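You operate a simulated robot arm through the tools that you are given. There is no shell and no other tool. Be economical: measure what you need, move in short steps, check, and stop when the job is done.

Carry out the task below with a simulated robot arm. There is one attempt and no reset: what you move stays moved.

TASK
On the top of the low housing, make the white chalk and the teal rim cylinder change places.
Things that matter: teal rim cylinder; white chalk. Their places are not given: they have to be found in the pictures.

It is judged by the outcome, as a careful person would: the job done as asked, and still so three seconds after it is handed in. It fails if anything else is knocked over, pushed out of place, dropped, spilled or broken.

THE ROBOT
A 7-joint arm with a two-finger parallel gripper, fixed in place. Base frame: the origin is at the foot of the arm, x ahead of it, y to its left, z up; the work surface is at about z = 0. Lengths are in mm, angles in rad, forces in N, time in s.
With the tool pointing down near the work surface it reaches from about 220 to 580 mm from the base axis. Its first joint turns from -1.152 to 1.152 rad. Payload 2.5 kg.
Tool frame: the origin (TCP) lies between the finger pads and is the grasp point; the fingertips stand 23 mm ahead of it; z points along the fingers, y is the line along which they close. The gripper opens to 94 mm. The fingers are 38 mm wide and 10 mm thick; the gripper's body (54 by 96 mm) begins 39 mm behind the TCP.
Orientation is that of the tool frame in the base frame, as a unit quaternion [x, y, z, w]. With the fingers straight down and closing along the base's y, the tool's x points along the base's -x, its y along +y and its z along -z.

THE INTERFACE
- The arm moves only by the tool send_rows. Its argument "targets" is one flat list of numbers, 7 for each row, row after row: the shift along the tool's x, y, z in mm, then the turn, a rotation vector about the tool's x, y, z in degrees, then the finger opening in mm, from 0 to 94. In form: [dx, dy, dz, rx, ry, rz, claw, dx, dy, dz, rx, ry, rz, claw, ...]. A call has 1 to 20 rows; each row shifts and turns the commanded pose from where the row before left it, along the tool's axes as they then stand. A row lasts 0.2 s, in which the tool goes at most 50 mm and 0.15 rad; a call with a longer step from one row to the next is refused whole, and so is a gripper value outside its range. A pose out of reach is approached as far as the arm can. The call stops where the force on the tool passes 40 N (or 10 N more than at its start, if that is more) or the arm is blocked; 0.2 s more then pass. The fingers move at their own pace (about 108 mm/s each) and stop on an object; they squeeze with about 30 N. The grip force told is the motor's: it shows also when the fingers shut on nothing. Time passes only in rows, and 0.2 s behind the last, so rows that do not move let the fingers close. It gives the time, the measured TCP pose, the force on the tool (base axes), the opening and the grip force at its end, in the units of the frame above (readings bear some noise), and new pictures: "show" is both (left out), scene, wrist or none.
- Cameras (640 x 400 px; columns grow to the right, rows downward): "scene" is fixed at [135.5, -421.8, 536]; the picture's right is [0.66, -0.75, 0.00], its down [-0.49, -0.43, -0.76] and it looks along [0.57, 0.50, -0.65] (base axes); focal length 339 px, centre (320, 200). "wrist" rides on the gripper at [-39, 0, -44] in the tool frame; the picture's right is [0.00, -1.00, 0.00], its down [0.97, 0.00, -0.24] and it looks along [0.24, 0.00, 0.97] (tool axes); focal length 218 px, centre (320, 200).
- locate(camera, pixels): there is no depth. For up to 12 entries [column, row, z] of the newest picture of that camera ("zoom" is the newest enlarged one), the place [x, y] in the base frame at which the ray of that pixel passes the height z, good to about 3 mm. No time passes.
- close_up(camera, box): a new picture of the part [left, top, right, bottom] of that camera's present view, enlarged. No time passes.
- finish_job(): hands the job in; it is judged then, once.

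Work in short steps. Measure before you move; look again where a grasp or a placing could have gone wrong, and mend it. You have 80 turns and 120 pictures in all, the two below and enlarged ones among them. Open the gripper and draw the arm clear of the work before you hand the job in, unless the task says otherwise; then end with one line.

The tools are called after "Call:" by a JSON object that holds its "api" and its "payload". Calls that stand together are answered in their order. send_rows: Moves the arm, as the interface text tells. Its arguments: {"type":"object","properties":{"targets":{"type":"array"},"show":{"type":"string","enum":["both","scene","wrist","none"]}},"required":["targets"]} The other tools are called the same way: locate (camera, pixels) gives the place at which the rays of pixels pass given heights; close_up (camera, box) takes an enlarged picture of a part of a camera's view; finish_job () hands the job in.

At the start:

```text
t: 0.0
tcp_pos: [273.4, -214.5, 328.5]
tcp_rot: [0.0, 1.0, 0.0, 0.0]
wrist_force: [0.0, -1.1, -0.9]
grip_width: 94.1
finger_force: 0.0
```

scene: 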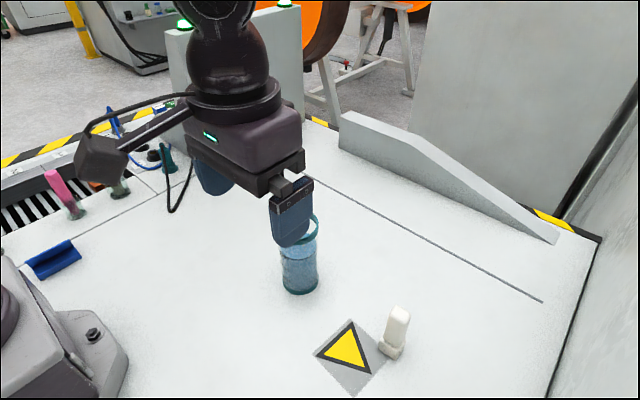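
wrist: 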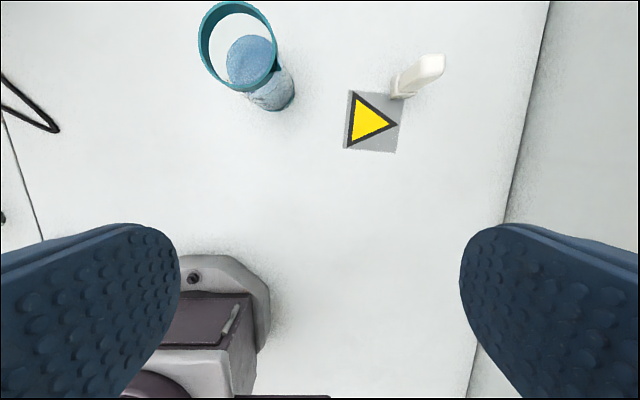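

The teal-rimmed cylinder shows near (300,260) and the chalk near (396,332) in the scene. I look closer at both.

Call:
{"api": "close_up", "payload": {"camera": "scene", "box": [240, 200, 440, 400]}}

Call:
{"api": "close_up", "payload": {"camera": "wrist", "box": [180, 0, 500, 200]}}

Call:
{"api": "locate", "payload": {"camera": "scene", "pixels": [[300, 284, 0], [391, 350, 0], [394, 354, 0], [348, 350, 0], [316, 353, 0], [383, 350, 0], [350, 320, 0], [352, 396, 0]]}}

Call:
{"api": "locate", "payload": {"camera": "wrist", "pixels": [[272, 95, 0], [400, 92, 0], [370, 122, 0], [348, 92, 0], [404, 97, 0], [345, 149, 0], [396, 152, 0]]}}

```text
2.00 times, centred on (340, 300) of scene
```

zoom: 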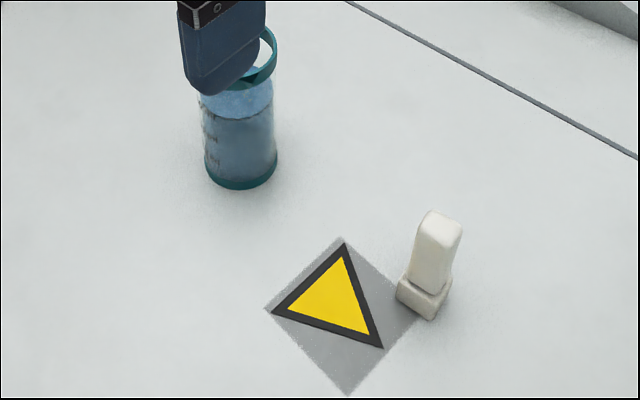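

```text
2.00 times, centred on (340, 100) of wrist
```

zoom: 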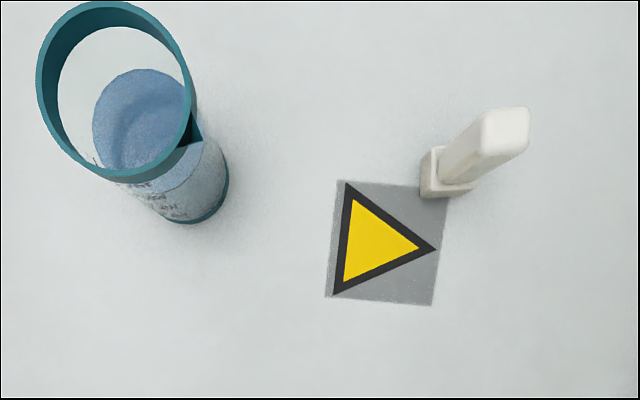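

```text
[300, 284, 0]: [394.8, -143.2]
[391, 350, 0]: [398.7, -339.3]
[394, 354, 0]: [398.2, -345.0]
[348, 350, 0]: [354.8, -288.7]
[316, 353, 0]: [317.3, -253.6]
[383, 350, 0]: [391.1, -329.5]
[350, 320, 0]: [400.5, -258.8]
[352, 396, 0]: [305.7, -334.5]
```

```text
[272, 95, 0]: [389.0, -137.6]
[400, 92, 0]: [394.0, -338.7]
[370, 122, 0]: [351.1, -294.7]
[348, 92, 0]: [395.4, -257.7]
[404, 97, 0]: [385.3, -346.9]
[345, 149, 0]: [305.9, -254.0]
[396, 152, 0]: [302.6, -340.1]
```

Surface agrees with z≈0 in both views. Now I find the heights by intersecting the rays of both cameras.

Call:
{"api": "locate", "payload": {"camera": "scene", "pixels": [[399, 310, 40], [399, 310, 60], [399, 310, 80], [399, 310, 100], [391, 345, 0], [391, 345, 10], [391, 345, 20], [317, 216, 100], [317, 216, 120], [317, 216, 140], [316, 232, 100], [316, 232, 120]]}}

Call:
{"api": "locate", "payload": {"camera": "wrist", "pixels": [[433, 63, 40], [433, 63, 60], [433, 63, 80], [433, 63, 100], [402, 90, 0], [402, 90, 10], [402, 90, 20], [238, 46, 100], [238, 46, 120], [238, 46, 140], [200, 46, 120], [277, 46, 120]]}}

```text
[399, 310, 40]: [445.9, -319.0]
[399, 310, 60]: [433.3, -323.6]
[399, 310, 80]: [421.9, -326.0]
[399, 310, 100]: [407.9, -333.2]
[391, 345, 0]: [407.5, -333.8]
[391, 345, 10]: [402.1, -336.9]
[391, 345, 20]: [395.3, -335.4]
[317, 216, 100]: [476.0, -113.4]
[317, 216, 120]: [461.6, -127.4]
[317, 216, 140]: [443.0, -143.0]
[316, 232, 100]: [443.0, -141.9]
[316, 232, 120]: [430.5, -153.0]
```

```text
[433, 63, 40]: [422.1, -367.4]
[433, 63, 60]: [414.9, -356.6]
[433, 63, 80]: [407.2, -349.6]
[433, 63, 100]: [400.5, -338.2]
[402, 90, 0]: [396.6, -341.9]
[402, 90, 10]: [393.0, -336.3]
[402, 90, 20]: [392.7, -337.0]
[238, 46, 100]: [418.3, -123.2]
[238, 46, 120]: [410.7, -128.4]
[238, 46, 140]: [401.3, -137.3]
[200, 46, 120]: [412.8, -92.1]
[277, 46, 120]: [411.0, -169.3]
```

The chalk stands about 105 tall at (399,-337). The cylinder is about 150 tall at (394,-137). I move over the cylinder, staying high, to clear the scene view and measure better.

Call:
{"api": "send_rows", "payload": {"targets": [-40, 26, 0, 0, 0, 0, 94, -40, 26, 0, 0, 0, 0, 94, -40, 25.5, 0, 0, 0, 0, 94, 0, 0, 0, 0, 0, 0, 94]}}

Call:
{"api": "close_up", "payload": {"camera": "scene", "box": [240, 180, 440, 380]}}

Call:
{"api": "close_up", "payload": {"camera": "wrist", "box": [200, 100, 520, 300]}}

```text
t: 1.0
tcp_pos: [393.8, -136.9, 329.1]
tcp_rot: [0.001, 1.0, 0.0, 0.0]
wrist_force: [0.0, 0.2, -0.8]
grip_width: 93.8
finger_force: 0.0
```

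scene: 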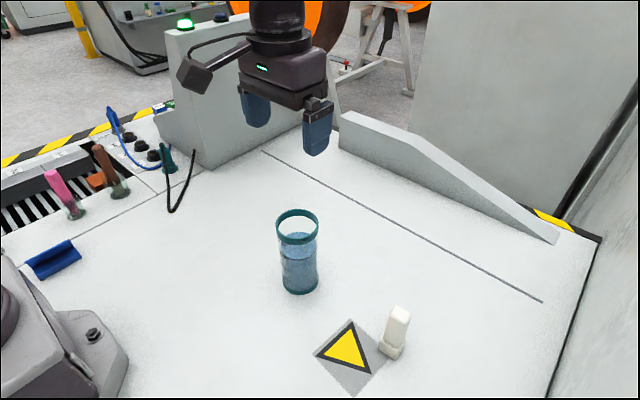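
wrist: 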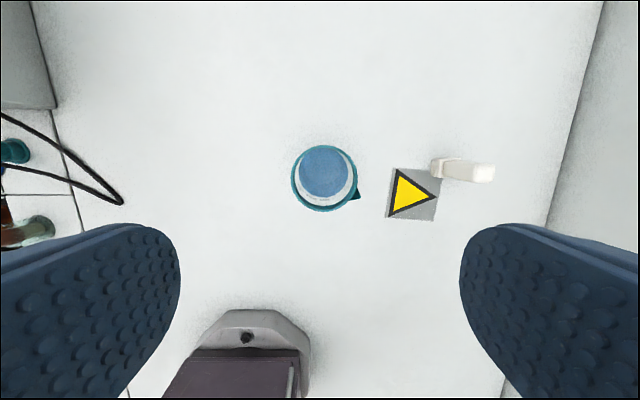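

```text
2.00 times, centred on (340, 280) of scene
```

zoom: 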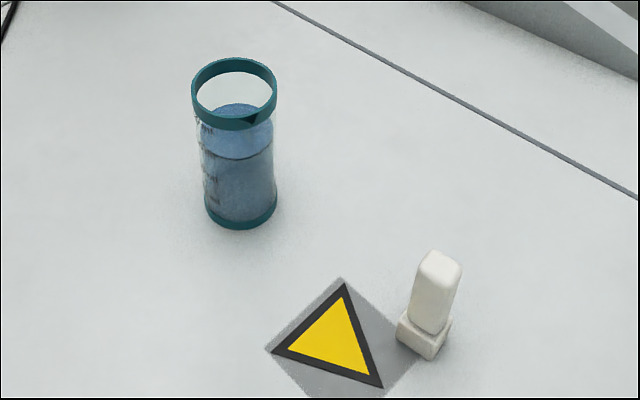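

```text
2.00 times, centred on (360, 200) of wrist
```

zoom: 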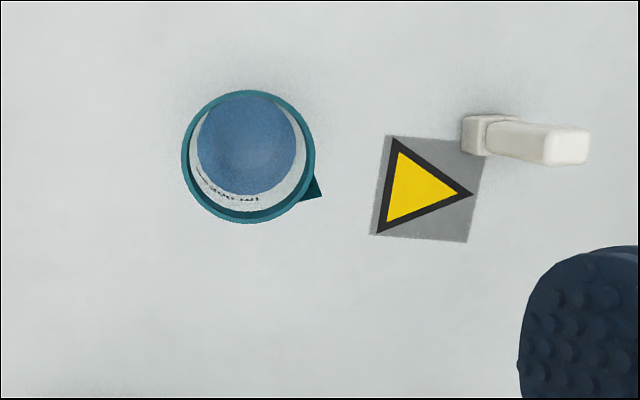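

The beaker holds liquid and its spout points to −y/−x, so I'll grip across that. I refine the centres and heights.

Call:
{"api": "locate", "payload": {"camera": "scene", "pixels": [[297, 224, 110], [297, 224, 130], [297, 224, 150], [300, 281, 0], [399.5, 311, 60], [399.5, 311, 80], [399.5, 311, 100], [276, 224, 130], [318, 224, 130], [281.5, 285, 0], [318.5, 285, 0]]}}

Call:
{"api": "locate", "payload": {"camera": "wrist", "pixels": [[324, 178.5, 110], [324, 178.5, 130], [324, 178.5, 150], [290.5, 178, 130], [357.5, 178, 130], [483, 173, 60], [483, 173, 80], [483, 173, 100], [443, 167, 20], [431, 178, 0], [432, 158, 20], [433, 176, 20]]}}

```text
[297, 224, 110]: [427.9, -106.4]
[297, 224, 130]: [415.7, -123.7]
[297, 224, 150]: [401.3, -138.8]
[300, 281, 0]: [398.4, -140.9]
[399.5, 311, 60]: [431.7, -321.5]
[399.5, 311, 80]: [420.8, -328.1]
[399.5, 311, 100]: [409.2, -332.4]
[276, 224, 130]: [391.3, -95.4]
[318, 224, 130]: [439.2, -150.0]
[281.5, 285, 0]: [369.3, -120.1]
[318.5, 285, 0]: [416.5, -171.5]
```

```text
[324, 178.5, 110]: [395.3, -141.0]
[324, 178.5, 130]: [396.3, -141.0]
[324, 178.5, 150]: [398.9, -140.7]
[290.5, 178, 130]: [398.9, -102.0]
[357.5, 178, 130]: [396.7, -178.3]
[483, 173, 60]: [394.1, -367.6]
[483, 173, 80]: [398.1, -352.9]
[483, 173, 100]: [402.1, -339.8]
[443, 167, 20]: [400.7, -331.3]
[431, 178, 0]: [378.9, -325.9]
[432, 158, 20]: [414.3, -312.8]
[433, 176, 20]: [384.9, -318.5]
```

Beaker: rim centre ≈(398,-140.5), top z≈150, diameter ≈68. Chalk: ≈(402,-337), top z≈105. I go above the chalk to see its orientation.

Call:
{"api": "send_rows", "payload": {"targets": [-1.6, -40, 20, 0, 0, 0, 94, -1.6, -40, 20, 0, 0, 0, 94, -1.6, -40, 20, 0, 0, 0, 94, -1.6, -40, 20, 0, 0, 0, 94, -1.6, -40, 20, 0, 0, 0, 94, 0, 0, 0, 0, 0, 0, 94], "show": "wrist"}}

Call:
{"api": "close_up", "payload": {"camera": "wrist", "box": [240, 100, 400, 200]}}

```text
t: 2.4
tcp_pos: [402.8, -336.8, 228.4]
tcp_rot: [0.0, 1.0, 0.0, 0.0]
wrist_force: [-1.2, -0.6, 0.1]
grip_width: 94.0
finger_force: 0.2
```

wrist: 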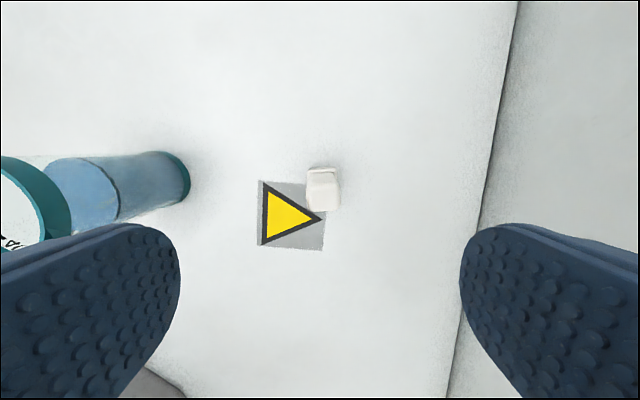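

```text
4.00 times, centred on (320, 150) of wrist
```

zoom: 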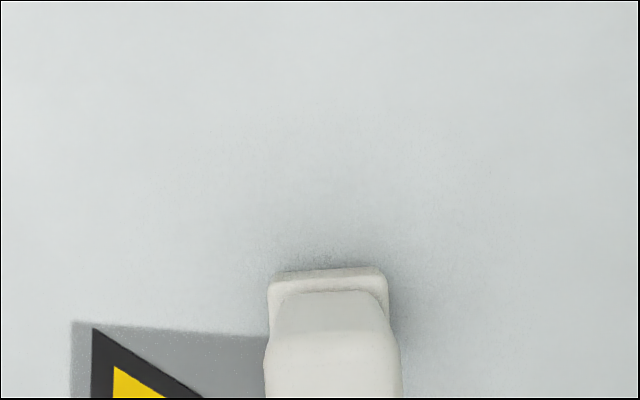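

Call:
{"api": "close_up", "payload": {"camera": "wrist", "box": [240, 140, 400, 240]}}

Call:
{"api": "locate", "payload": {"camera": "wrist", "pixels": [[309, 168, 20], [336, 167, 20], [307, 187, 104], [340, 187, 104], [307, 210, 104], [340, 208, 104], [322, 168, 20]]}}

```text
4.00 times, centred on (320, 190) of wrist
```

zoom: 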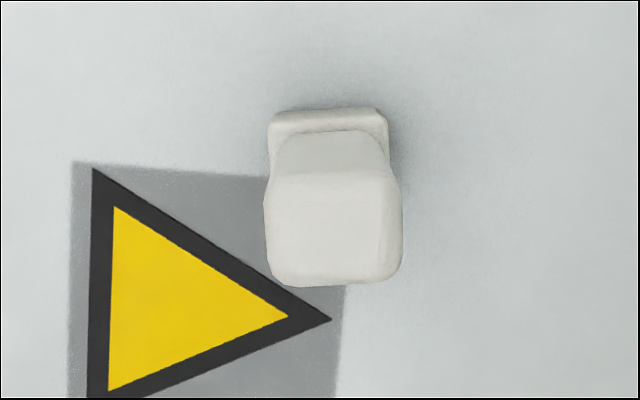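

```text
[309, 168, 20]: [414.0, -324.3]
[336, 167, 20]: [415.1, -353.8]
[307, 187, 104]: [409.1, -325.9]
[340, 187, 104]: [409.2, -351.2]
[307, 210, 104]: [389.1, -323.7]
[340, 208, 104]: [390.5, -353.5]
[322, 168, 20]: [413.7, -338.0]
```

The chalk is axis-aligned, centred near (400,-338.5), about 26 wide along y. I descend to z≈78 with the fingers straddling it in y.

Call:
{"api": "send_rows", "payload": {"targets": [2.5, -1.7, 30, 0, 0, 0, 80, 0, 0, 30, 0, 0, 0, 70, 0, 0, 30, 0, 0, 0, 60, 0, 0, 30, 0, 0, 0, 60, 0, 0, 20, 0, 0, 0, 60, 0, 0, 10, 0, 0, 0, 60, 0, 0, 0, 0, 0, 0, 60]}}

```text
t: 4.0
tcp_pos: [400.1, -338.7, 78.2]
tcp_rot: [-0.001, 1.0, 0.0, -0.001]
wrist_force: [-0.4, -0.4, 0.0]
grip_width: 60.0
finger_force: 0.2
```

scene: 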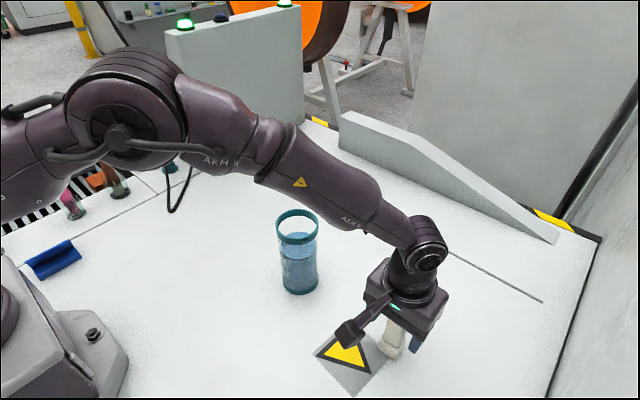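
wrist: 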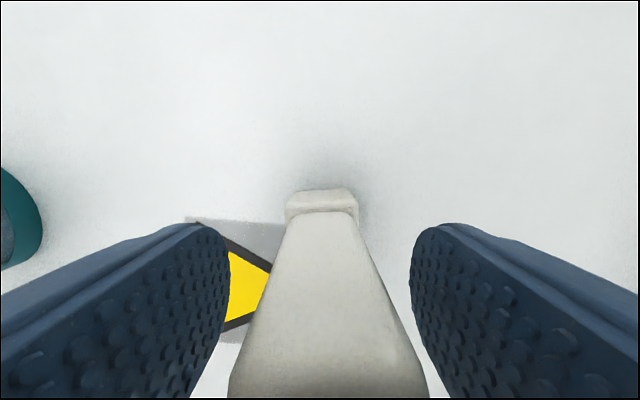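

The chalk is centred between the pads. Close and lift 10 mm.

Call:
{"api": "send_rows", "payload": {"targets": [0, 0, 0, 0, 0, 0, 40, 0, 0, 0, 0, 0, 0, 20, 0, 0, 0, 0, 0, 0, 15, 0, 0, 0, 0, 0, 0, 15, 0, 0, -5, 0, 0, 0, 15, 0, 0, -5, 0, 0, 0, 15, 0, 0, 0, 0, 0, 0, 15]}}

```text
t: 5.6
tcp_pos: [401.4, -337.9, 89.9]
tcp_rot: [0.0, 1.0, 0.0, 0.001]
wrist_force: [1.3, -0.1, -1.1]
grip_width: 27.4
finger_force: 29.9
```

scene: 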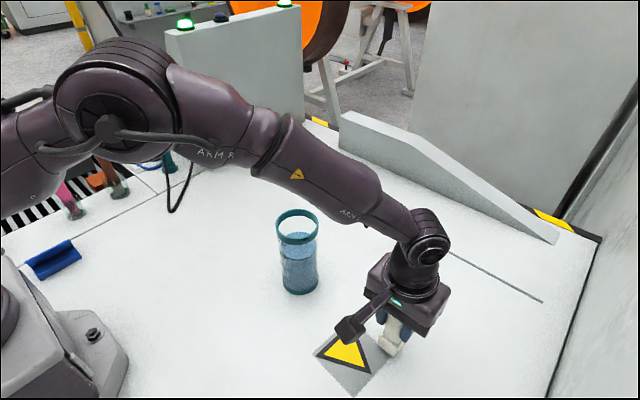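
wrist: 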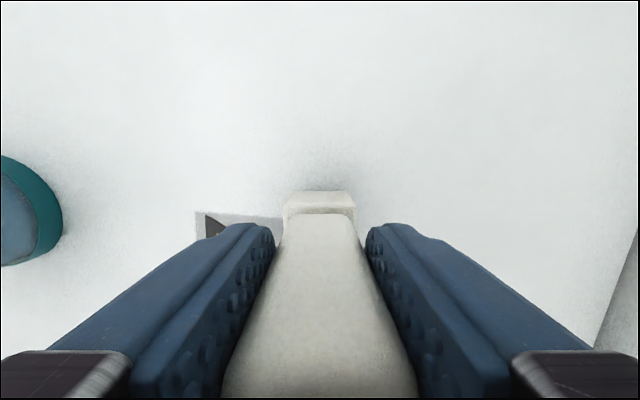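

The chalk is held (width 27.4). I carry it to a free temporary spot near (320,-205) and lower it to just above the surface.

Call:
{"api": "send_rows", "payload": {"targets": [0, 0, -20, 0, 0, 0, 15, 0, 0, -20, 0, 0, 0, 15, 0, 0, -20, 0, 0, 0, 15, 16, 26.6, 0, 0, 0, 0, 15, 16, 26.6, 0, 0, 0, 0, 15, 16, 26.6, 0, 0, 0, 0, 15, 16, 26.6, 0, 0, 0, 0, 15, 16, 26.6, 0, 0, 0, 0, 15, 0, 0, 0, 0, 0, 0, 15, 0, 0, 20, 0, 0, 0, 15, 0, 0, 20, 0, 0, 0, 15, 0, 0, 15, 0, 0, 0, 15, 0, 0, 8, 0, 0, 0, 15, 0, 0, 0, 0, 0, 0, 15]}}

Call:
{"api": "close_up", "payload": {"camera": "scene", "box": [200, 200, 400, 400]}}

```text
t: 8.6
tcp_pos: [318.6, -205.7, 86.2]
tcp_rot: [0.001, 1.0, 0.0, 0.0]
wrist_force: [-0.4, -0.1, -0.8]
grip_width: 27.8
finger_force: 29.6
```

scene: 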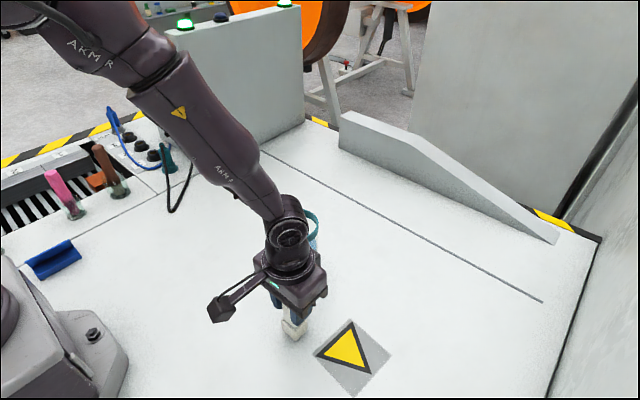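
wrist: 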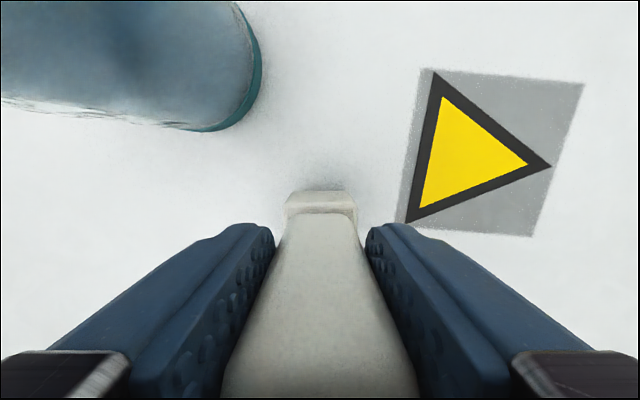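

```text
2.00 times, centred on (300, 300) of scene
```

zoom: 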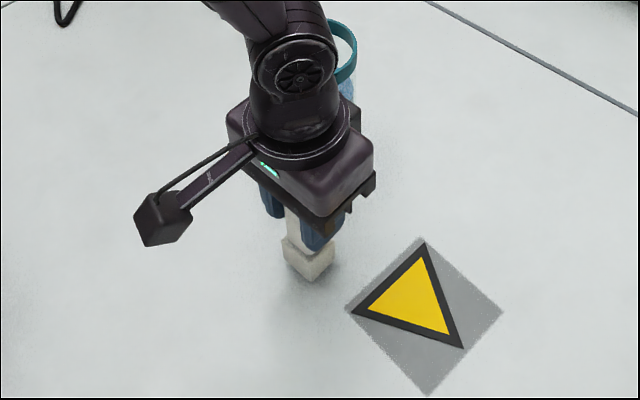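

It sits about 7 mm above the surface. I lower in small steps and watch the force.

Call:
{"api": "send_rows", "payload": {"targets": [0, 0, 4, 0, 0, 0, 15, 0, 0, 2, 0, 0, 0, 15, 0, 0, 1, 0, 0, 0, 15, 0, 0, 0, 0, 0, 0, 15], "show": "none"}}

```text
t: 9.6
tcp_pos: [321.6, -206.5, 79.0]
tcp_rot: [-0.001, 1.0, 0.0, 0.0]
wrist_force: [-0.6, -0.2, -0.5]
grip_width: 27.6
finger_force: 30.2
```

Call:
{"api": "send_rows", "payload": {"targets": [0, 0, 0.7, 0, 0, 0, 15, 0, 0, 0, 0, 0, 0, 15], "show": "none"}}

```text
t: 10.2
tcp_pos: [319.6, -206.1, 78.2]
tcp_rot: [-0.001, 1.0, 0.0, 0.0]
wrist_force: [-2.5, 2.3, 11.1]
grip_width: 27.7
finger_force: 30.0
```

Contact is felt (11 N upward), so the chalk stands on the surface. Release and rise straight up.

Call:
{"api": "send_rows", "payload": {"targets": [0, 0, 0, 0, 0, 0, 32, 0, 0, 0, 0, 0, 0, 50, 0, 0, 0, 0, 0, 0, 60, 0, 0, -15, 0, 0, 0, 60, 0, 0, -25, 0, 0, 0, 60, 0, 0, -40, 0, 0, 0, 60, 0, 0, -40, 0, 0, 0, 60, 0, 0, -30, 0, 0, 0, 60, 0, 0, 0, 0, 0, 0, 60]}}

```text
t: 12.2
tcp_pos: [319.5, -204.9, 228.7]
tcp_rot: [0.0, 1.0, 0.0, -0.001]
wrist_force: [0.4, -0.2, -0.1]
grip_width: 60.2
finger_force: 0.0
```

scene: 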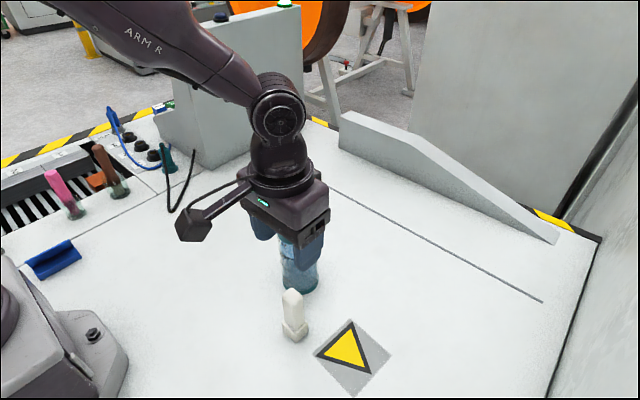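
wrist: 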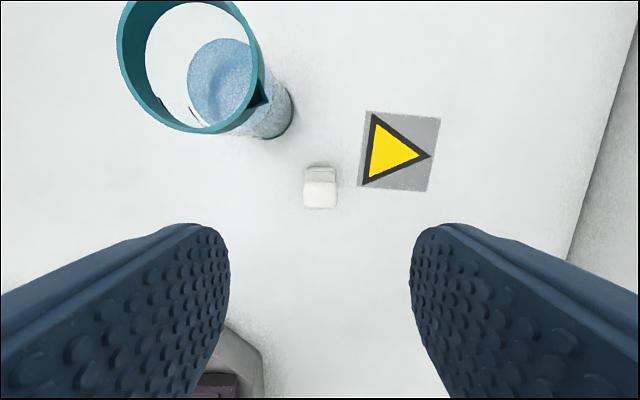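

The chalk stands at the temporary spot. I go above the beaker at height 229 and turn the tool −56° so the fingers close across the spout.

Call:
{"api": "send_rows", "payload": {"targets": [-26.3, 21.5, 0, 0, 0, 0, 94, -26.3, 21.5, 0, 0, 0, 0, 94, -26.4, 21.5, 0, 0, 0, 0, 94, 0, 0, 0, 0, 0, -8, 94, 0, 0, 0, 0, 0, -8, 94, 0, 0, 0, 0, 0, -8, 94, 0, 0, 0, 0, 0, -8, 94, 0, 0, 0, 0, 0, -8, 94, 0, 0, 0, 0, 0, -8, 94, 0, 0, 0, 0, 0, -8, 94, 0, 0, 0, 0, 0, 0, 94]}}

Call:
{"api": "close_up", "payload": {"camera": "wrist", "box": [160, 100, 480, 300]}}

```text
t: 14.6
tcp_pos: [397.5, -142.1, 227.8]
tcp_rot: [-0.47, 0.883, 0.0, 0.0]
wrist_force: [0.4, -0.3, 0.1]
grip_width: 94.1
finger_force: 0.1
```

scene: 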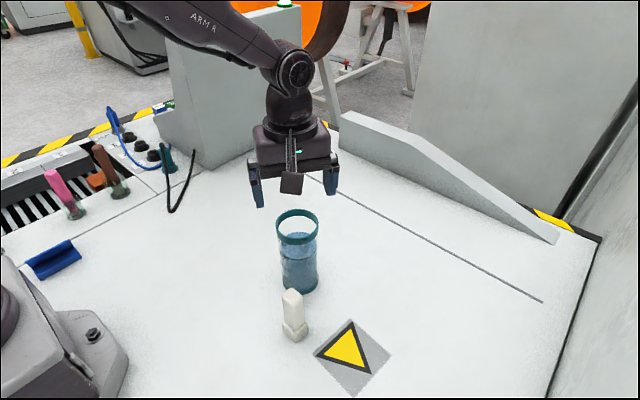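
wrist: 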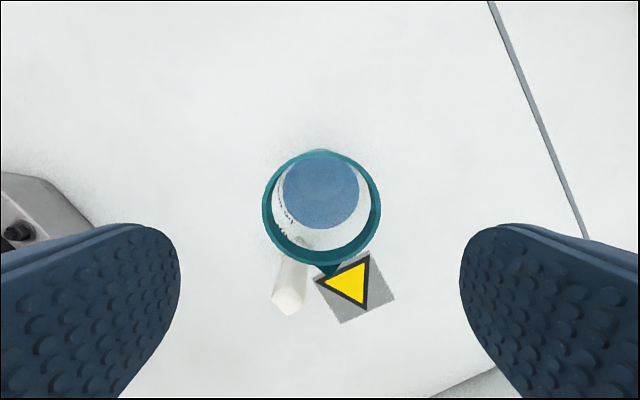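

```text
2.00 times, centred on (320, 200) of wrist
```

zoom: 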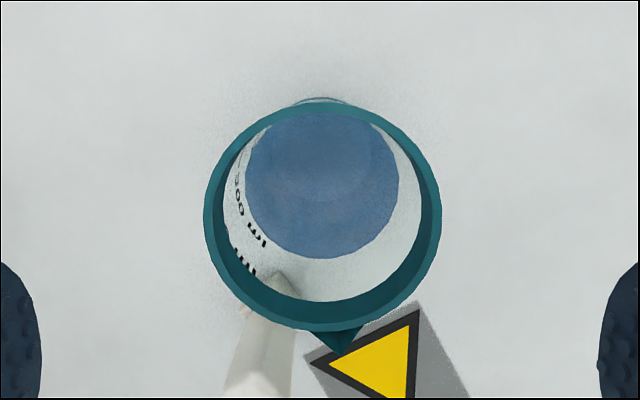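

Call:
{"api": "locate", "payload": {"camera": "wrist", "pixels": [[321, 208, 145], [321, 208, 150], [261.5, 208, 150], [380.5, 208, 150], [330, 276, 150]]}}

Call:
{"api": "locate", "payload": {"camera": "scene", "pixels": [[297, 224, 145], [297, 224, 150], [297, 224, 155], [299, 293, 0]]}}

```text
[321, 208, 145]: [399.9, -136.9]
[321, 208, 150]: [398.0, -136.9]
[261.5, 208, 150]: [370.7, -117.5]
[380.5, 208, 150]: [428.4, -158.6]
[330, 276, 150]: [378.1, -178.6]
```

```text
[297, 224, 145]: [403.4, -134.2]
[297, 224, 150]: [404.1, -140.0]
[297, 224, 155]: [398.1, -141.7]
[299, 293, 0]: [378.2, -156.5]
```

The rim centre is near (399,-138), with the fingers clear on both sides. I descend to z≈138, closing axis across the rim.

Call:
{"api": "send_rows", "payload": {"targets": [-2, 0, 20, 0, 0, 0, 94, 0, 0, 20, 0, 0, 0, 94, 0, 0, 20, 0, 0, 0, 94, 0, 0, 20, 0, 0, 0, 94, 0, 0, 11, 0, 0, 0, 94, 0, 0, 0, 0, 0, 0, 94]}}

Call:
{"api": "close_up", "payload": {"camera": "scene", "box": [220, 150, 380, 310]}}

```text
t: 16.0
tcp_pos: [399.3, -139.6, 136.5]
tcp_rot: [-0.47, 0.883, 0.0, 0.0]
wrist_force: [0.1, 0.0, 0.0]
grip_width: 94.3
finger_force: 0.1
```

scene: 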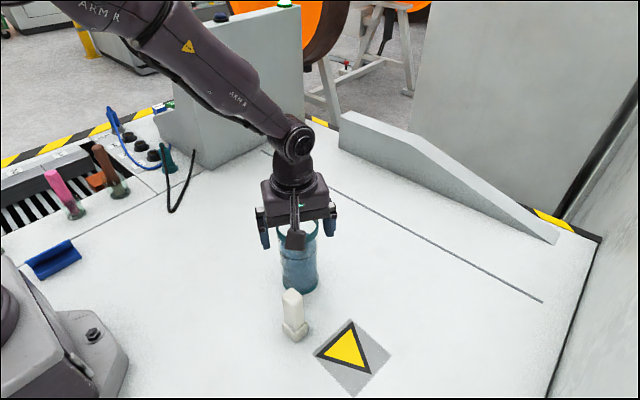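
wrist: 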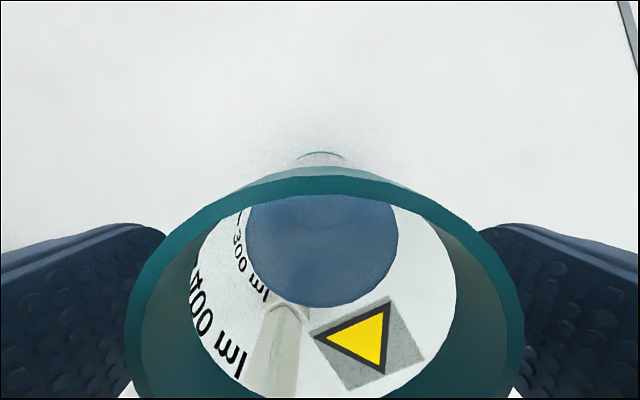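

```text
2.50 times, centred on (300, 230) of scene
```

zoom: 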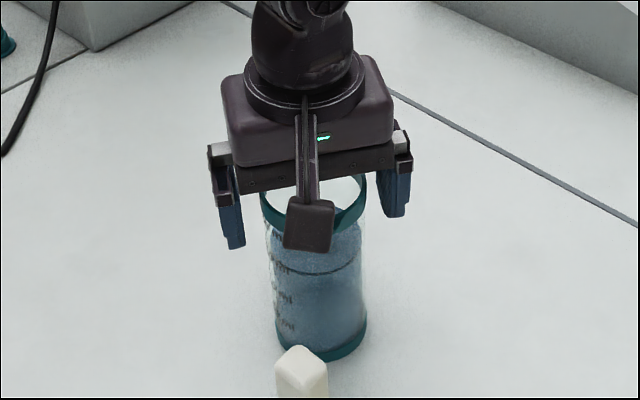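

Fingers straddle the rim with clearance on both sides. I close gradually.

Call:
{"api": "send_rows", "payload": {"targets": [0, 0, 0, 0, 0, 0, 82, 0, 0, 0, 0, 0, 0, 74, 0, 0, 0, 0, 0, 0, 68, 0, 0, 0, 0, 0, 0, 62, 0, 0, 0, 0, 0, 0, 55, 0, 0, 0, 0, 0, 0, 55]}}

```text
t: 17.4
tcp_pos: [398.0, -141.0, 138.3]
tcp_rot: [-0.469, 0.883, 0.0, 0.0]
wrist_force: [0.9, -0.5, -0.3]
grip_width: 66.7
finger_force: 29.0
```

scene: 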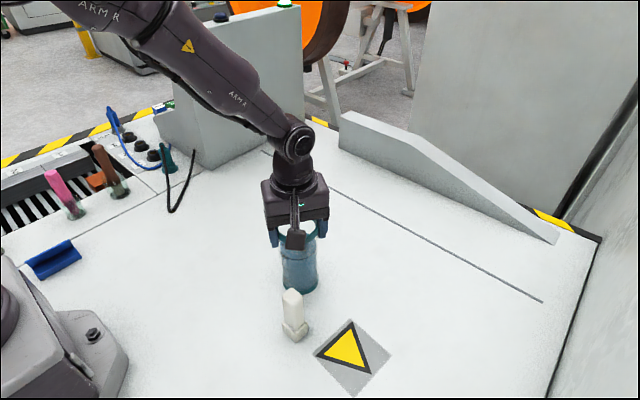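
wrist: 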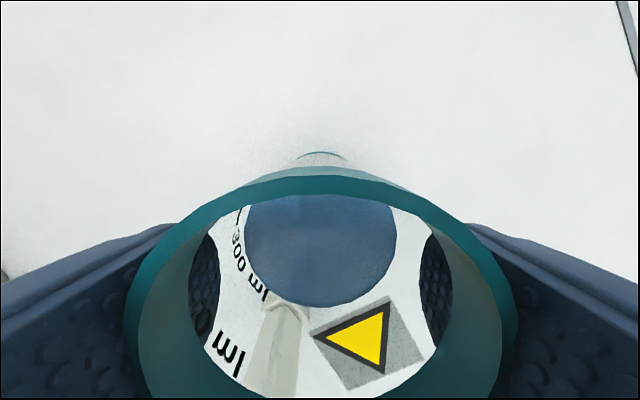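

Gripped at 66.7 mm. I lift slowly and check.

Call:
{"api": "send_rows", "payload": {"targets": [0, 0, -1, 0, 0, 0, 55, 0, 0, -3, 0, 0, 0, 55, 0, 0, -5, 0, 0, 0, 55, 0, 0, -6, 0, 0, 0, 55, 0, 0, -7, 0, 0, 0, 55, 0, 0, -7, 0, 0, 0, 55, 0, 0, -6, 0, 0, 0, 55, 0, 0, -4, 0, 0, 0, 55, 0, 0, -1, 0, 0, 0, 55, 0, 0, 0, 0, 0, 0, 55]}}

```text
t: 19.6
tcp_pos: [400.4, -138.9, 177.3]
tcp_rot: [-0.469, 0.883, 0.0, 0.0]
wrist_force: [-0.5, -0.8, -3.6]
grip_width: 65.8
finger_force: 29.9
```

scene: 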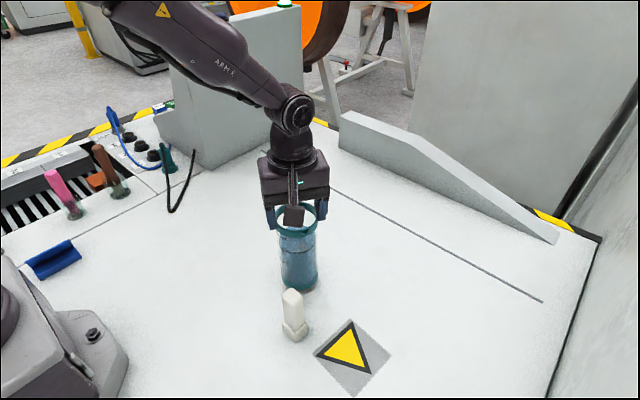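
wrist: 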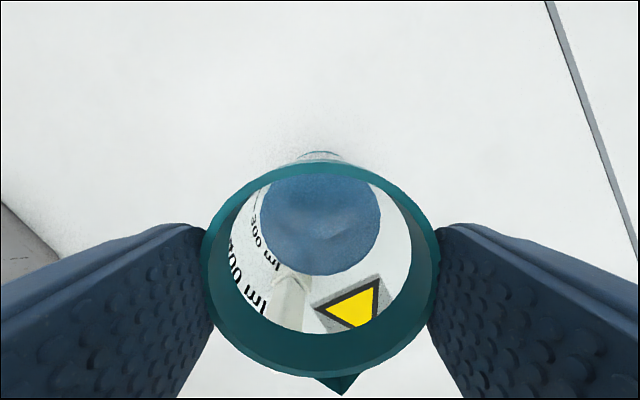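

The wrist view shows the rim lower relative to the pads, so it may be slipping. I look closer.

Call:
{"api": "close_up", "payload": {"camera": "scene", "box": [220, 150, 380, 310]}}

```text
2.50 times, centred on (300, 230) of scene
```

zoom: 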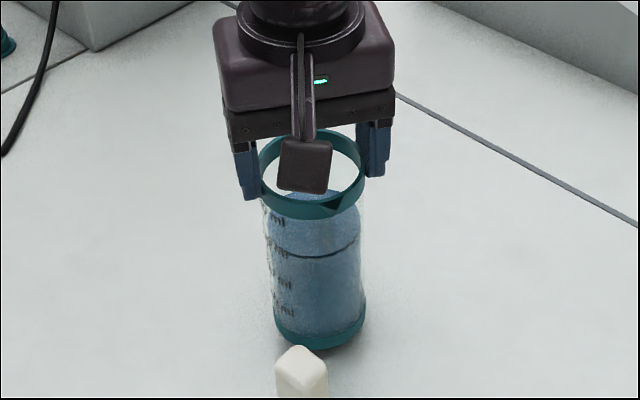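

From the rim's size in the wrist view, its top is at about z≈167. So it rose only about 17 mm and slid in the pads. I set it back down gently before it slips out.

Call:
{"api": "send_rows", "payload": {"targets": [0, 0, 5, 0, 0, 0, 55, 0, 0, 6, 0, 0, 0, 55, 0, 0, 3, 0, 0, 0, 55]}}

```text
t: 20.4
tcp_pos: [399.3, -139.5, 162.6]
tcp_rot: [-0.47, 0.883, 0.0, 0.0]
wrist_force: [-0.3, -0.8, -3.0]
grip_width: 66.1
finger_force: 30.0
```

scene: 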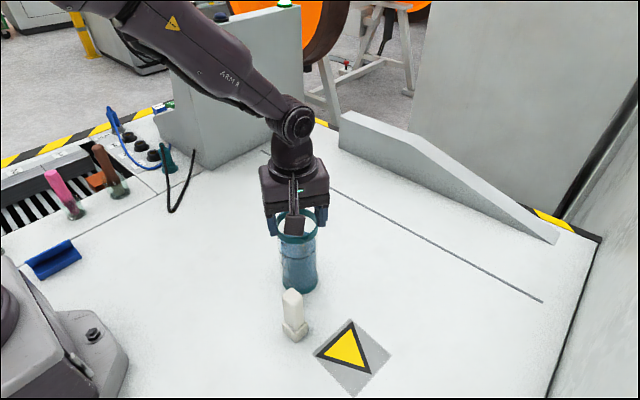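
wrist: 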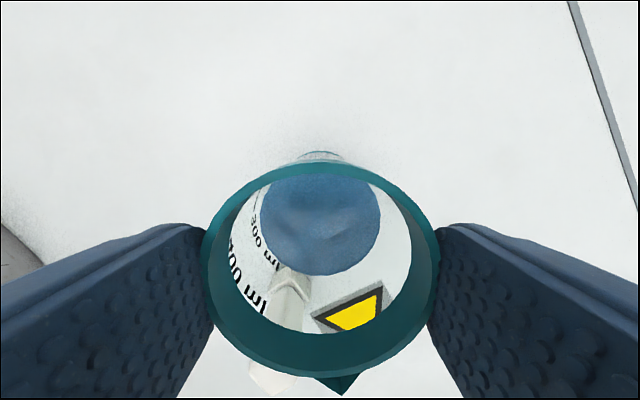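

The rim looks the same as in the last picture, so the grip has settled (rim about 17 below TCP, weight about 3 N) and the slip has stopped. I carry it low and slowly, bowing away from the chalk.

Call:
{"api": "send_rows", "payload": {"targets": [0, 0, -1, 0, 0, 0, 55, 0, 0, -2, 0, 0, 0, 55, 0, 0, -1, 0, 0, 0, 55, 1.4, -1.5, 0, 0, 0, 0, 55, 2.8, -3.1, 0, 0, 0, 0, 55, 4.1, -4.6, 0, 0, 0, 0, 55, 5.5, -6.1, 0, 0, 0, 0, 55, 5.5, -6.1, 0, 0, 0, 0, 55, 5.5, -6.1, 0, 0, 0, 0, 55, 5.5, -6.1, 0, 0, 0, 0, 55, 4.1, -4.6, 0, 0, 0, 0, 55, 2.8, -3.1, 0, 0, 0, 0, 55, 1.4, -1.5, 0, 0, 0, 0, 55]}}

```text
t: 23.2
tcp_pos: [413.4, -195.6, 167.6]
tcp_rot: [-0.469, 0.883, 0.0, 0.0]
wrist_force: [0.2, 0.2, -4.6]
grip_width: 66.2
finger_force: 30.3
```

scene: 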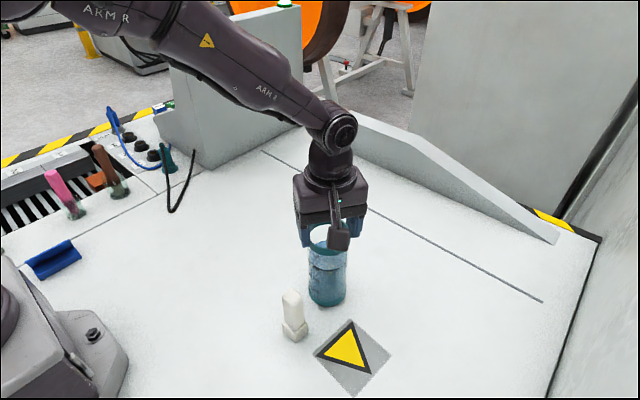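
wrist: 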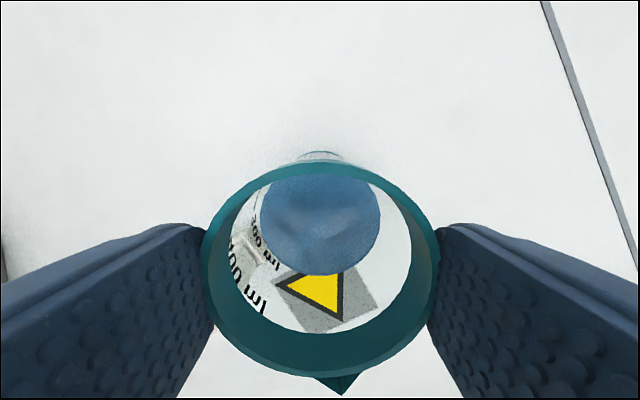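

The grip holds with no further slip. Next is the rest of the way toward the chalk's old place.

Call:
{"api": "send_rows", "payload": {"targets": [2, -1.4, 0, 0, 0, 0, 55, 4.5, -3, 0, 0, 0, 0, 55, 8.3, -5.6, 0, 0, 0, 0, 55, 8.3, -5.6, 0, 0, 0, 0, 55, 8.3, -5.6, 0, 0, 0, 0, 55, 8.3, -5.6, 0, 0, 0, 0, 55, 8.3, -5.6, 0, 0, 0, 0, 55, 8.3, -5.6, 0, 0, 0, 0, 55, 8.3, -5.6, 0, 0, 0, 0, 55, 8.3, -5.0, 0, 0, 0, 0, 55, 8.6, -3.4, 0, 0, 0, 0, 55, 8.6, -3.4, 0, 0, 0, 0, 55, 8.6, -3.4, 0, 0, 0, 0, 55, 8.6, -3.4, 0, 0, 0, 0, 55, 8.6, -3.4, 0, 0, 0, 0, 55, 4.5, -1.7, 0, 0, 0, 0, 55, 2, -0.8, 0, 0, 0, 0, 55, 0, 0, 0, 0, 0, 0, 55]}}

```text
t: 27.0
tcp_pos: [402.2, -335.7, 166.9]
tcp_rot: [-0.47, 0.883, -0.001, 0.0]
wrist_force: [0.1, 0.3, -1.8]
grip_width: 66.0
finger_force: 29.8
```

scene: 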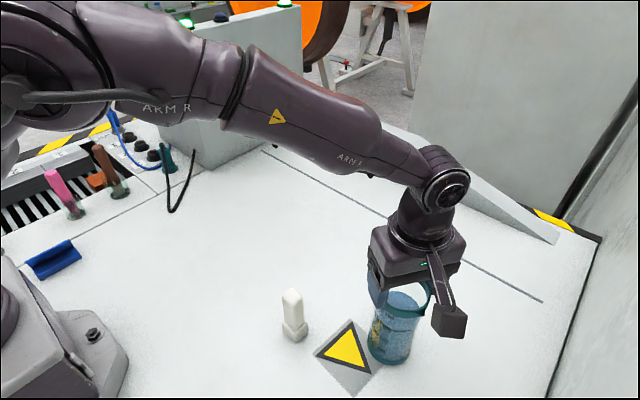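
wrist: 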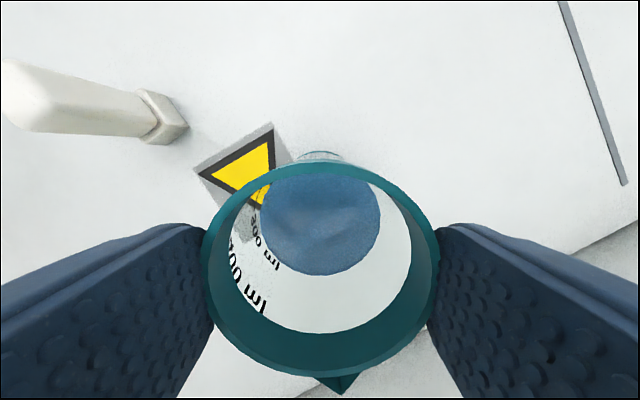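

It's close, so I shift about 3 mm to the target and lower in small steps.

Call:
{"api": "send_rows", "payload": {"targets": [1.6, 0, 0, 0, 0, 0, 55, 1.4, 0.2, 0, 0, 0, 0, 55, 0, 0, 2, 0, 0, 0, 55, 0, 0, 2, 0, 0, 0, 55, 0, 0, 0, 0, 0, 0, 55], "show": "none"}}

Call:
{"api": "send_rows", "payload": {"targets": [0, 0, 1, 0, 0, 0, 55, 0, 0, 0, 0, 0, 0, 55], "show": "none"}}

```text
t: 28.2
tcp_pos: [400.4, -337.5, 163.6]
tcp_rot: [-0.469, 0.883, -0.001, 0.0]
wrist_force: [0.1, -0.2, -3.5]
grip_width: 66.4
finger_force: 29.9
```

```text
t: 28.8
tcp_pos: [400.3, -337.4, 161.6]
tcp_rot: [-0.47, 0.883, 0.0, 0.0]
wrist_force: [-0.6, -0.4, -3.7]
grip_width: 66.3
finger_force: 29.5
```

Call:
{"api": "send_rows", "payload": {"targets": [0, 0, 1, 0, 0, 0, 55, 0, 0, 0, 0, 0, 0, 55], "show": "none"}}

Call:
{"api": "send_rows", "payload": {"targets": [0, 0, 1, 0, 0, 0, 55, 0, 0, 0, 0, 0, 0, 55], "show": "scene"}}

```text
t: 29.4
tcp_pos: [400.0, -337.8, 162.5]
tcp_rot: [-0.47, 0.883, 0.0, 0.0]
wrist_force: [-2.8, 2.8, 7.3]
grip_width: 66.1
finger_force: 29.7
```

```text
t: 30.0
tcp_pos: [401.3, -338.0, 161.8]
tcp_rot: [-0.469, 0.883, -0.002, 0.001]
wrist_force: [-3.6, 2.4, 16.2]
grip_width: 66.0
finger_force: 29.8
```

scene: 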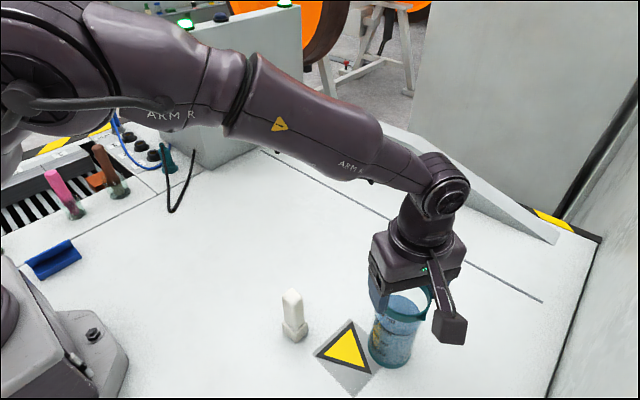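

The beaker is on the surface (16 N). I relieve 1 mm, open slowly, and rise.

Call:
{"api": "send_rows", "payload": {"targets": [0, 0, -1.3, 0, 0, 0, 55, 0, 0, 0, 0, 0, 0, 68, 0, 0, 0, 0, 0, 0, 74, 0, 0, 0, 0, 0, 0, 84, 0, 0, 0, 0, 0, 0, 94, 0, 0, 0, 0, 0, 0, 94, 0, 0, -10, 0, 0, 0, 94, 0, 0, -20, 0, 0, 0, 94, 0, 0, -25, 0, 0, 0, 94, 0, 0, -25, 0, 0, 0, 94, 0, 0, 0, 0, 0, 0, 94]}}

```text
t: 32.4
tcp_pos: [399.4, -337.4, 242.3]
tcp_rot: [-0.469, 0.883, 0.0, 0.0]
wrist_force: [-0.5, 0.1, -0.9]
grip_width: 94.0
finger_force: 0.1
```

scene: 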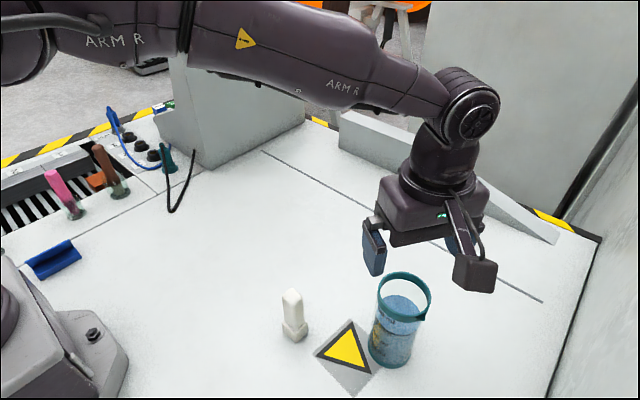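
wrist: 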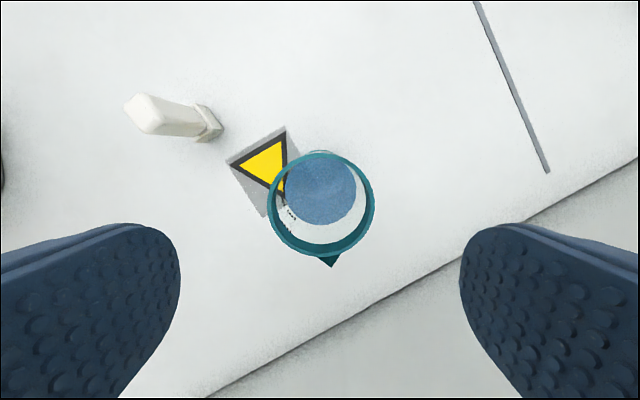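

The beaker stands at the chalk's old place. I turn back and go over the chalk.

Call:
{"api": "send_rows", "payload": {"targets": [0, 0, 0, 0, 0, 8, 94, 0, 0, 0, 0, 0, 8, 94, 0, 0, 0, 0, 0, 8, 94, 0, 0, 0, 0, 0, 8, 94, 0, 0, 0, 0, 0, 8, 94, 0, 0, 0, 0, 0, 8, 94, 0, 0, 0, 0, 0, 8, 94, 20, 33, 0, 0, 0, 0, 80, 20, 33, 0, 0, 0, 0, 70, 20, 33, 0, 0, 0, 0, 60, 20, 33, 0, 0, 0, 0, 60, 0, 0, 0, 0, 0, 0, 60]}}

Call:
{"api": "close_up", "payload": {"camera": "wrist", "box": [240, 140, 400, 240]}}

Call:
{"api": "locate", "payload": {"camera": "scene", "pixels": [[391, 349, 0], [404, 287, 150]]}}

```text
t: 35.0
tcp_pos: [320.3, -204.1, 241.0]
tcp_rot: [0.0, 1.0, 0.0, -0.001]
wrist_force: [0.6, -0.4, 0.0]
grip_width: 59.9
finger_force: 0.0
```

scene: 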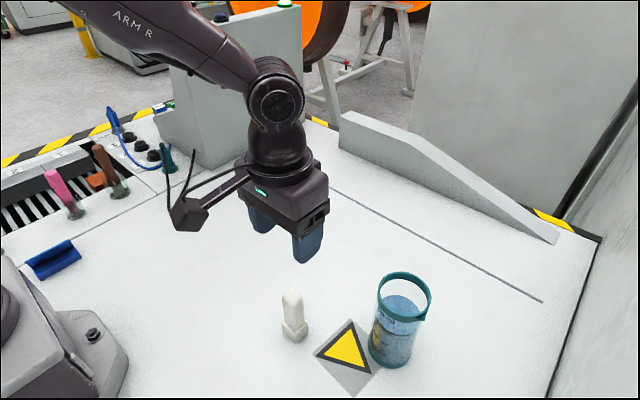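
wrist: 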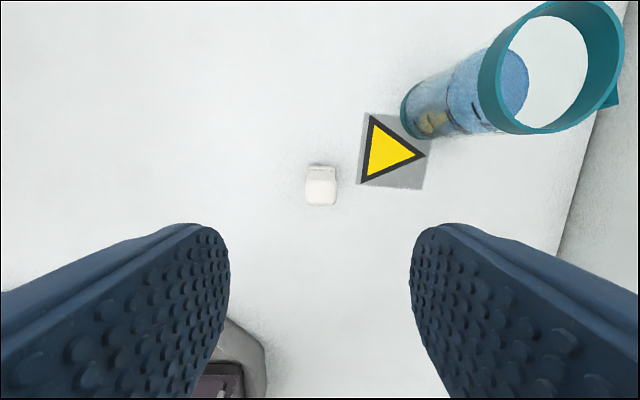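

```text
4.00 times, centred on (320, 190) of wrist
```

zoom: 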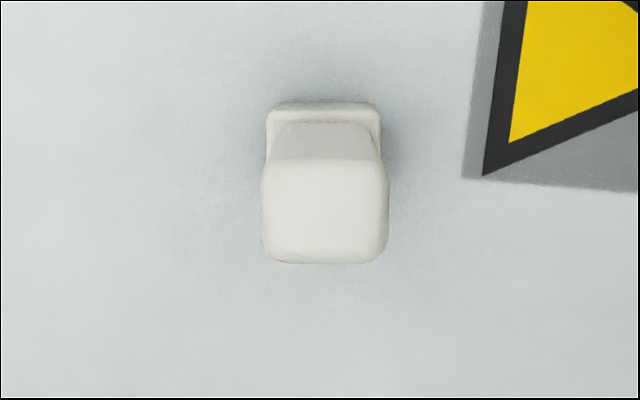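

```text
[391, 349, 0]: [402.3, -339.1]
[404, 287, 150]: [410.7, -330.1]
```

The chalk is centred under the gripper and aligned. Descend to z≈78.5 and grasp.

Call:
{"api": "send_rows", "payload": {"targets": [0, -0.5, 30, 0, 0, 0, 60, 0, 0, 30, 0, 0, 0, 60, 0, 0, 30, 0, 0, 0, 60, 0, 0, 30, 0, 0, 0, 60, 0, 0, 25, 0, 0, 0, 60, 0, 0, 17.5, 0, 0, 0, 60, 0, 0, 0, 0, 0, 0, 60, 0, 0, 0, 0, 0, 0, 40, 0, 0, 0, 0, 0, 0, 20, 0, 0, 0, 0, 0, 0, 15, 0, 0, 0, 0, 0, 0, 15]}}

```text
t: 37.4
tcp_pos: [320.2, -206.3, 79.0]
tcp_rot: [0.001, 1.0, 0.0, 0.0]
wrist_force: [0.0, 0.5, -0.4]
grip_width: 27.5
finger_force: 30.2
```

scene: 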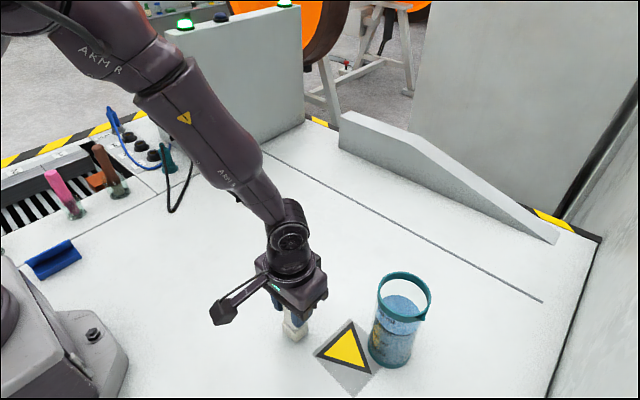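
wrist: 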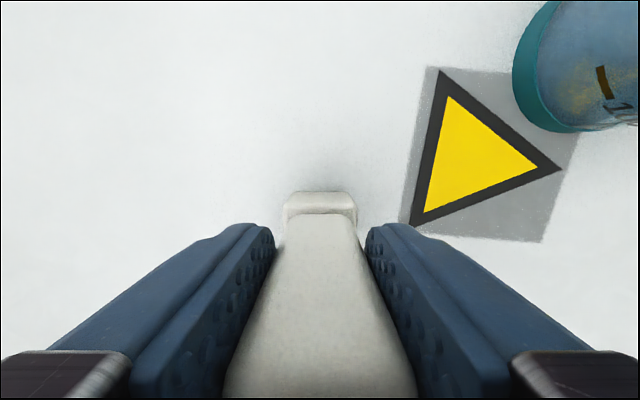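

Grasped. Carry it to the beaker's old place (399,-139.5) and lower to about 3 mm above the surface.

Call:
{"api": "send_rows", "payload": {"targets": [0, 0, -10, 0, 0, 0, 15, 0, 0, -15, 0, 0, 0, 15, 0, 0, -15, 0, 0, 0, 15, -15.8, 13.3, 0, 0, 0, 0, 15, -15.8, 13.3, 0, 0, 0, 0, 15, -15.8, 13.3, 0, 0, 0, 0, 15, -15.8, 13.3, 0, 0, 0, 0, 15, -15.8, 13.3, 0, 0, 0, 0, 15, 0, 0, 0, 0, 0, 0, 15, 0, 0, 15, 0, 0, 0, 15, 0, 0, 12, 0, 0, 0, 15, 0, 0, 7, 0, 0, 0, 15, 0, 0, 3, 0, 0, 0, 15, 0, 0, 0, 0, 0, 0, 15]}}

Call:
{"api": "send_rows", "payload": {"targets": [0, 0, 1.5, 0, 0, 0, 15, 0, 0, 0.7, 0, 0, 0, 15, 0, 0, 0, 0, 0, 0, 15], "show": "none"}}

```text
t: 40.4
tcp_pos: [398.6, -139.5, 81.6]
tcp_rot: [-0.001, 1.0, 0.0, -0.001]
wrist_force: [0.4, -0.3, -0.4]
grip_width: 27.5
finger_force: 29.4
```

scene: 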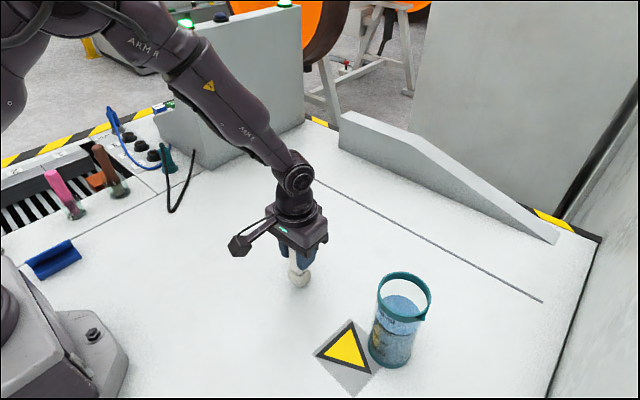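
wrist: 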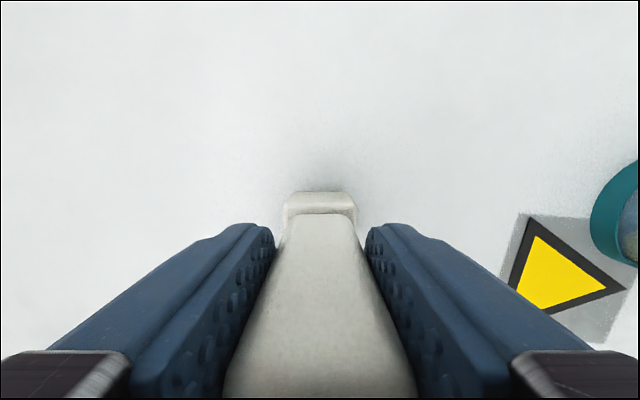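

```text
t: 41.2
tcp_pos: [398.3, -139.3, 79.9]
tcp_rot: [0.0, 1.0, 0.0, 0.0]
wrist_force: [0.5, 0.0, -1.1]
grip_width: 27.4
finger_force: 30.2
```

No contact yet. Lower a bit more.

Call:
{"api": "send_rows", "payload": {"targets": [0, 0, 0.8, 0, 0, 0, 15, 0, 0, 0, 0, 0, 0, 15], "show": "none"}}

```text
t: 41.8
tcp_pos: [398.2, -139.3, 79.9]
tcp_rot: [0.0, 1.0, 0.001, 0.0]
wrist_force: [0.5, 0.0, -0.5]
grip_width: 27.4
finger_force: 30.0
```

Call:
{"api": "send_rows", "payload": {"targets": [0, 0, 0.7, 0, 0, 0, 15, 0, 0, 0, 0, 0, 0, 15], "show": "none"}}

```text
t: 42.4
tcp_pos: [398.4, -139.0, 77.7]
tcp_rot: [-0.001, 1.0, 0.0, 0.0]
wrist_force: [-3.1, -0.1, 6.6]
grip_width: 27.3
finger_force: 30.2
```

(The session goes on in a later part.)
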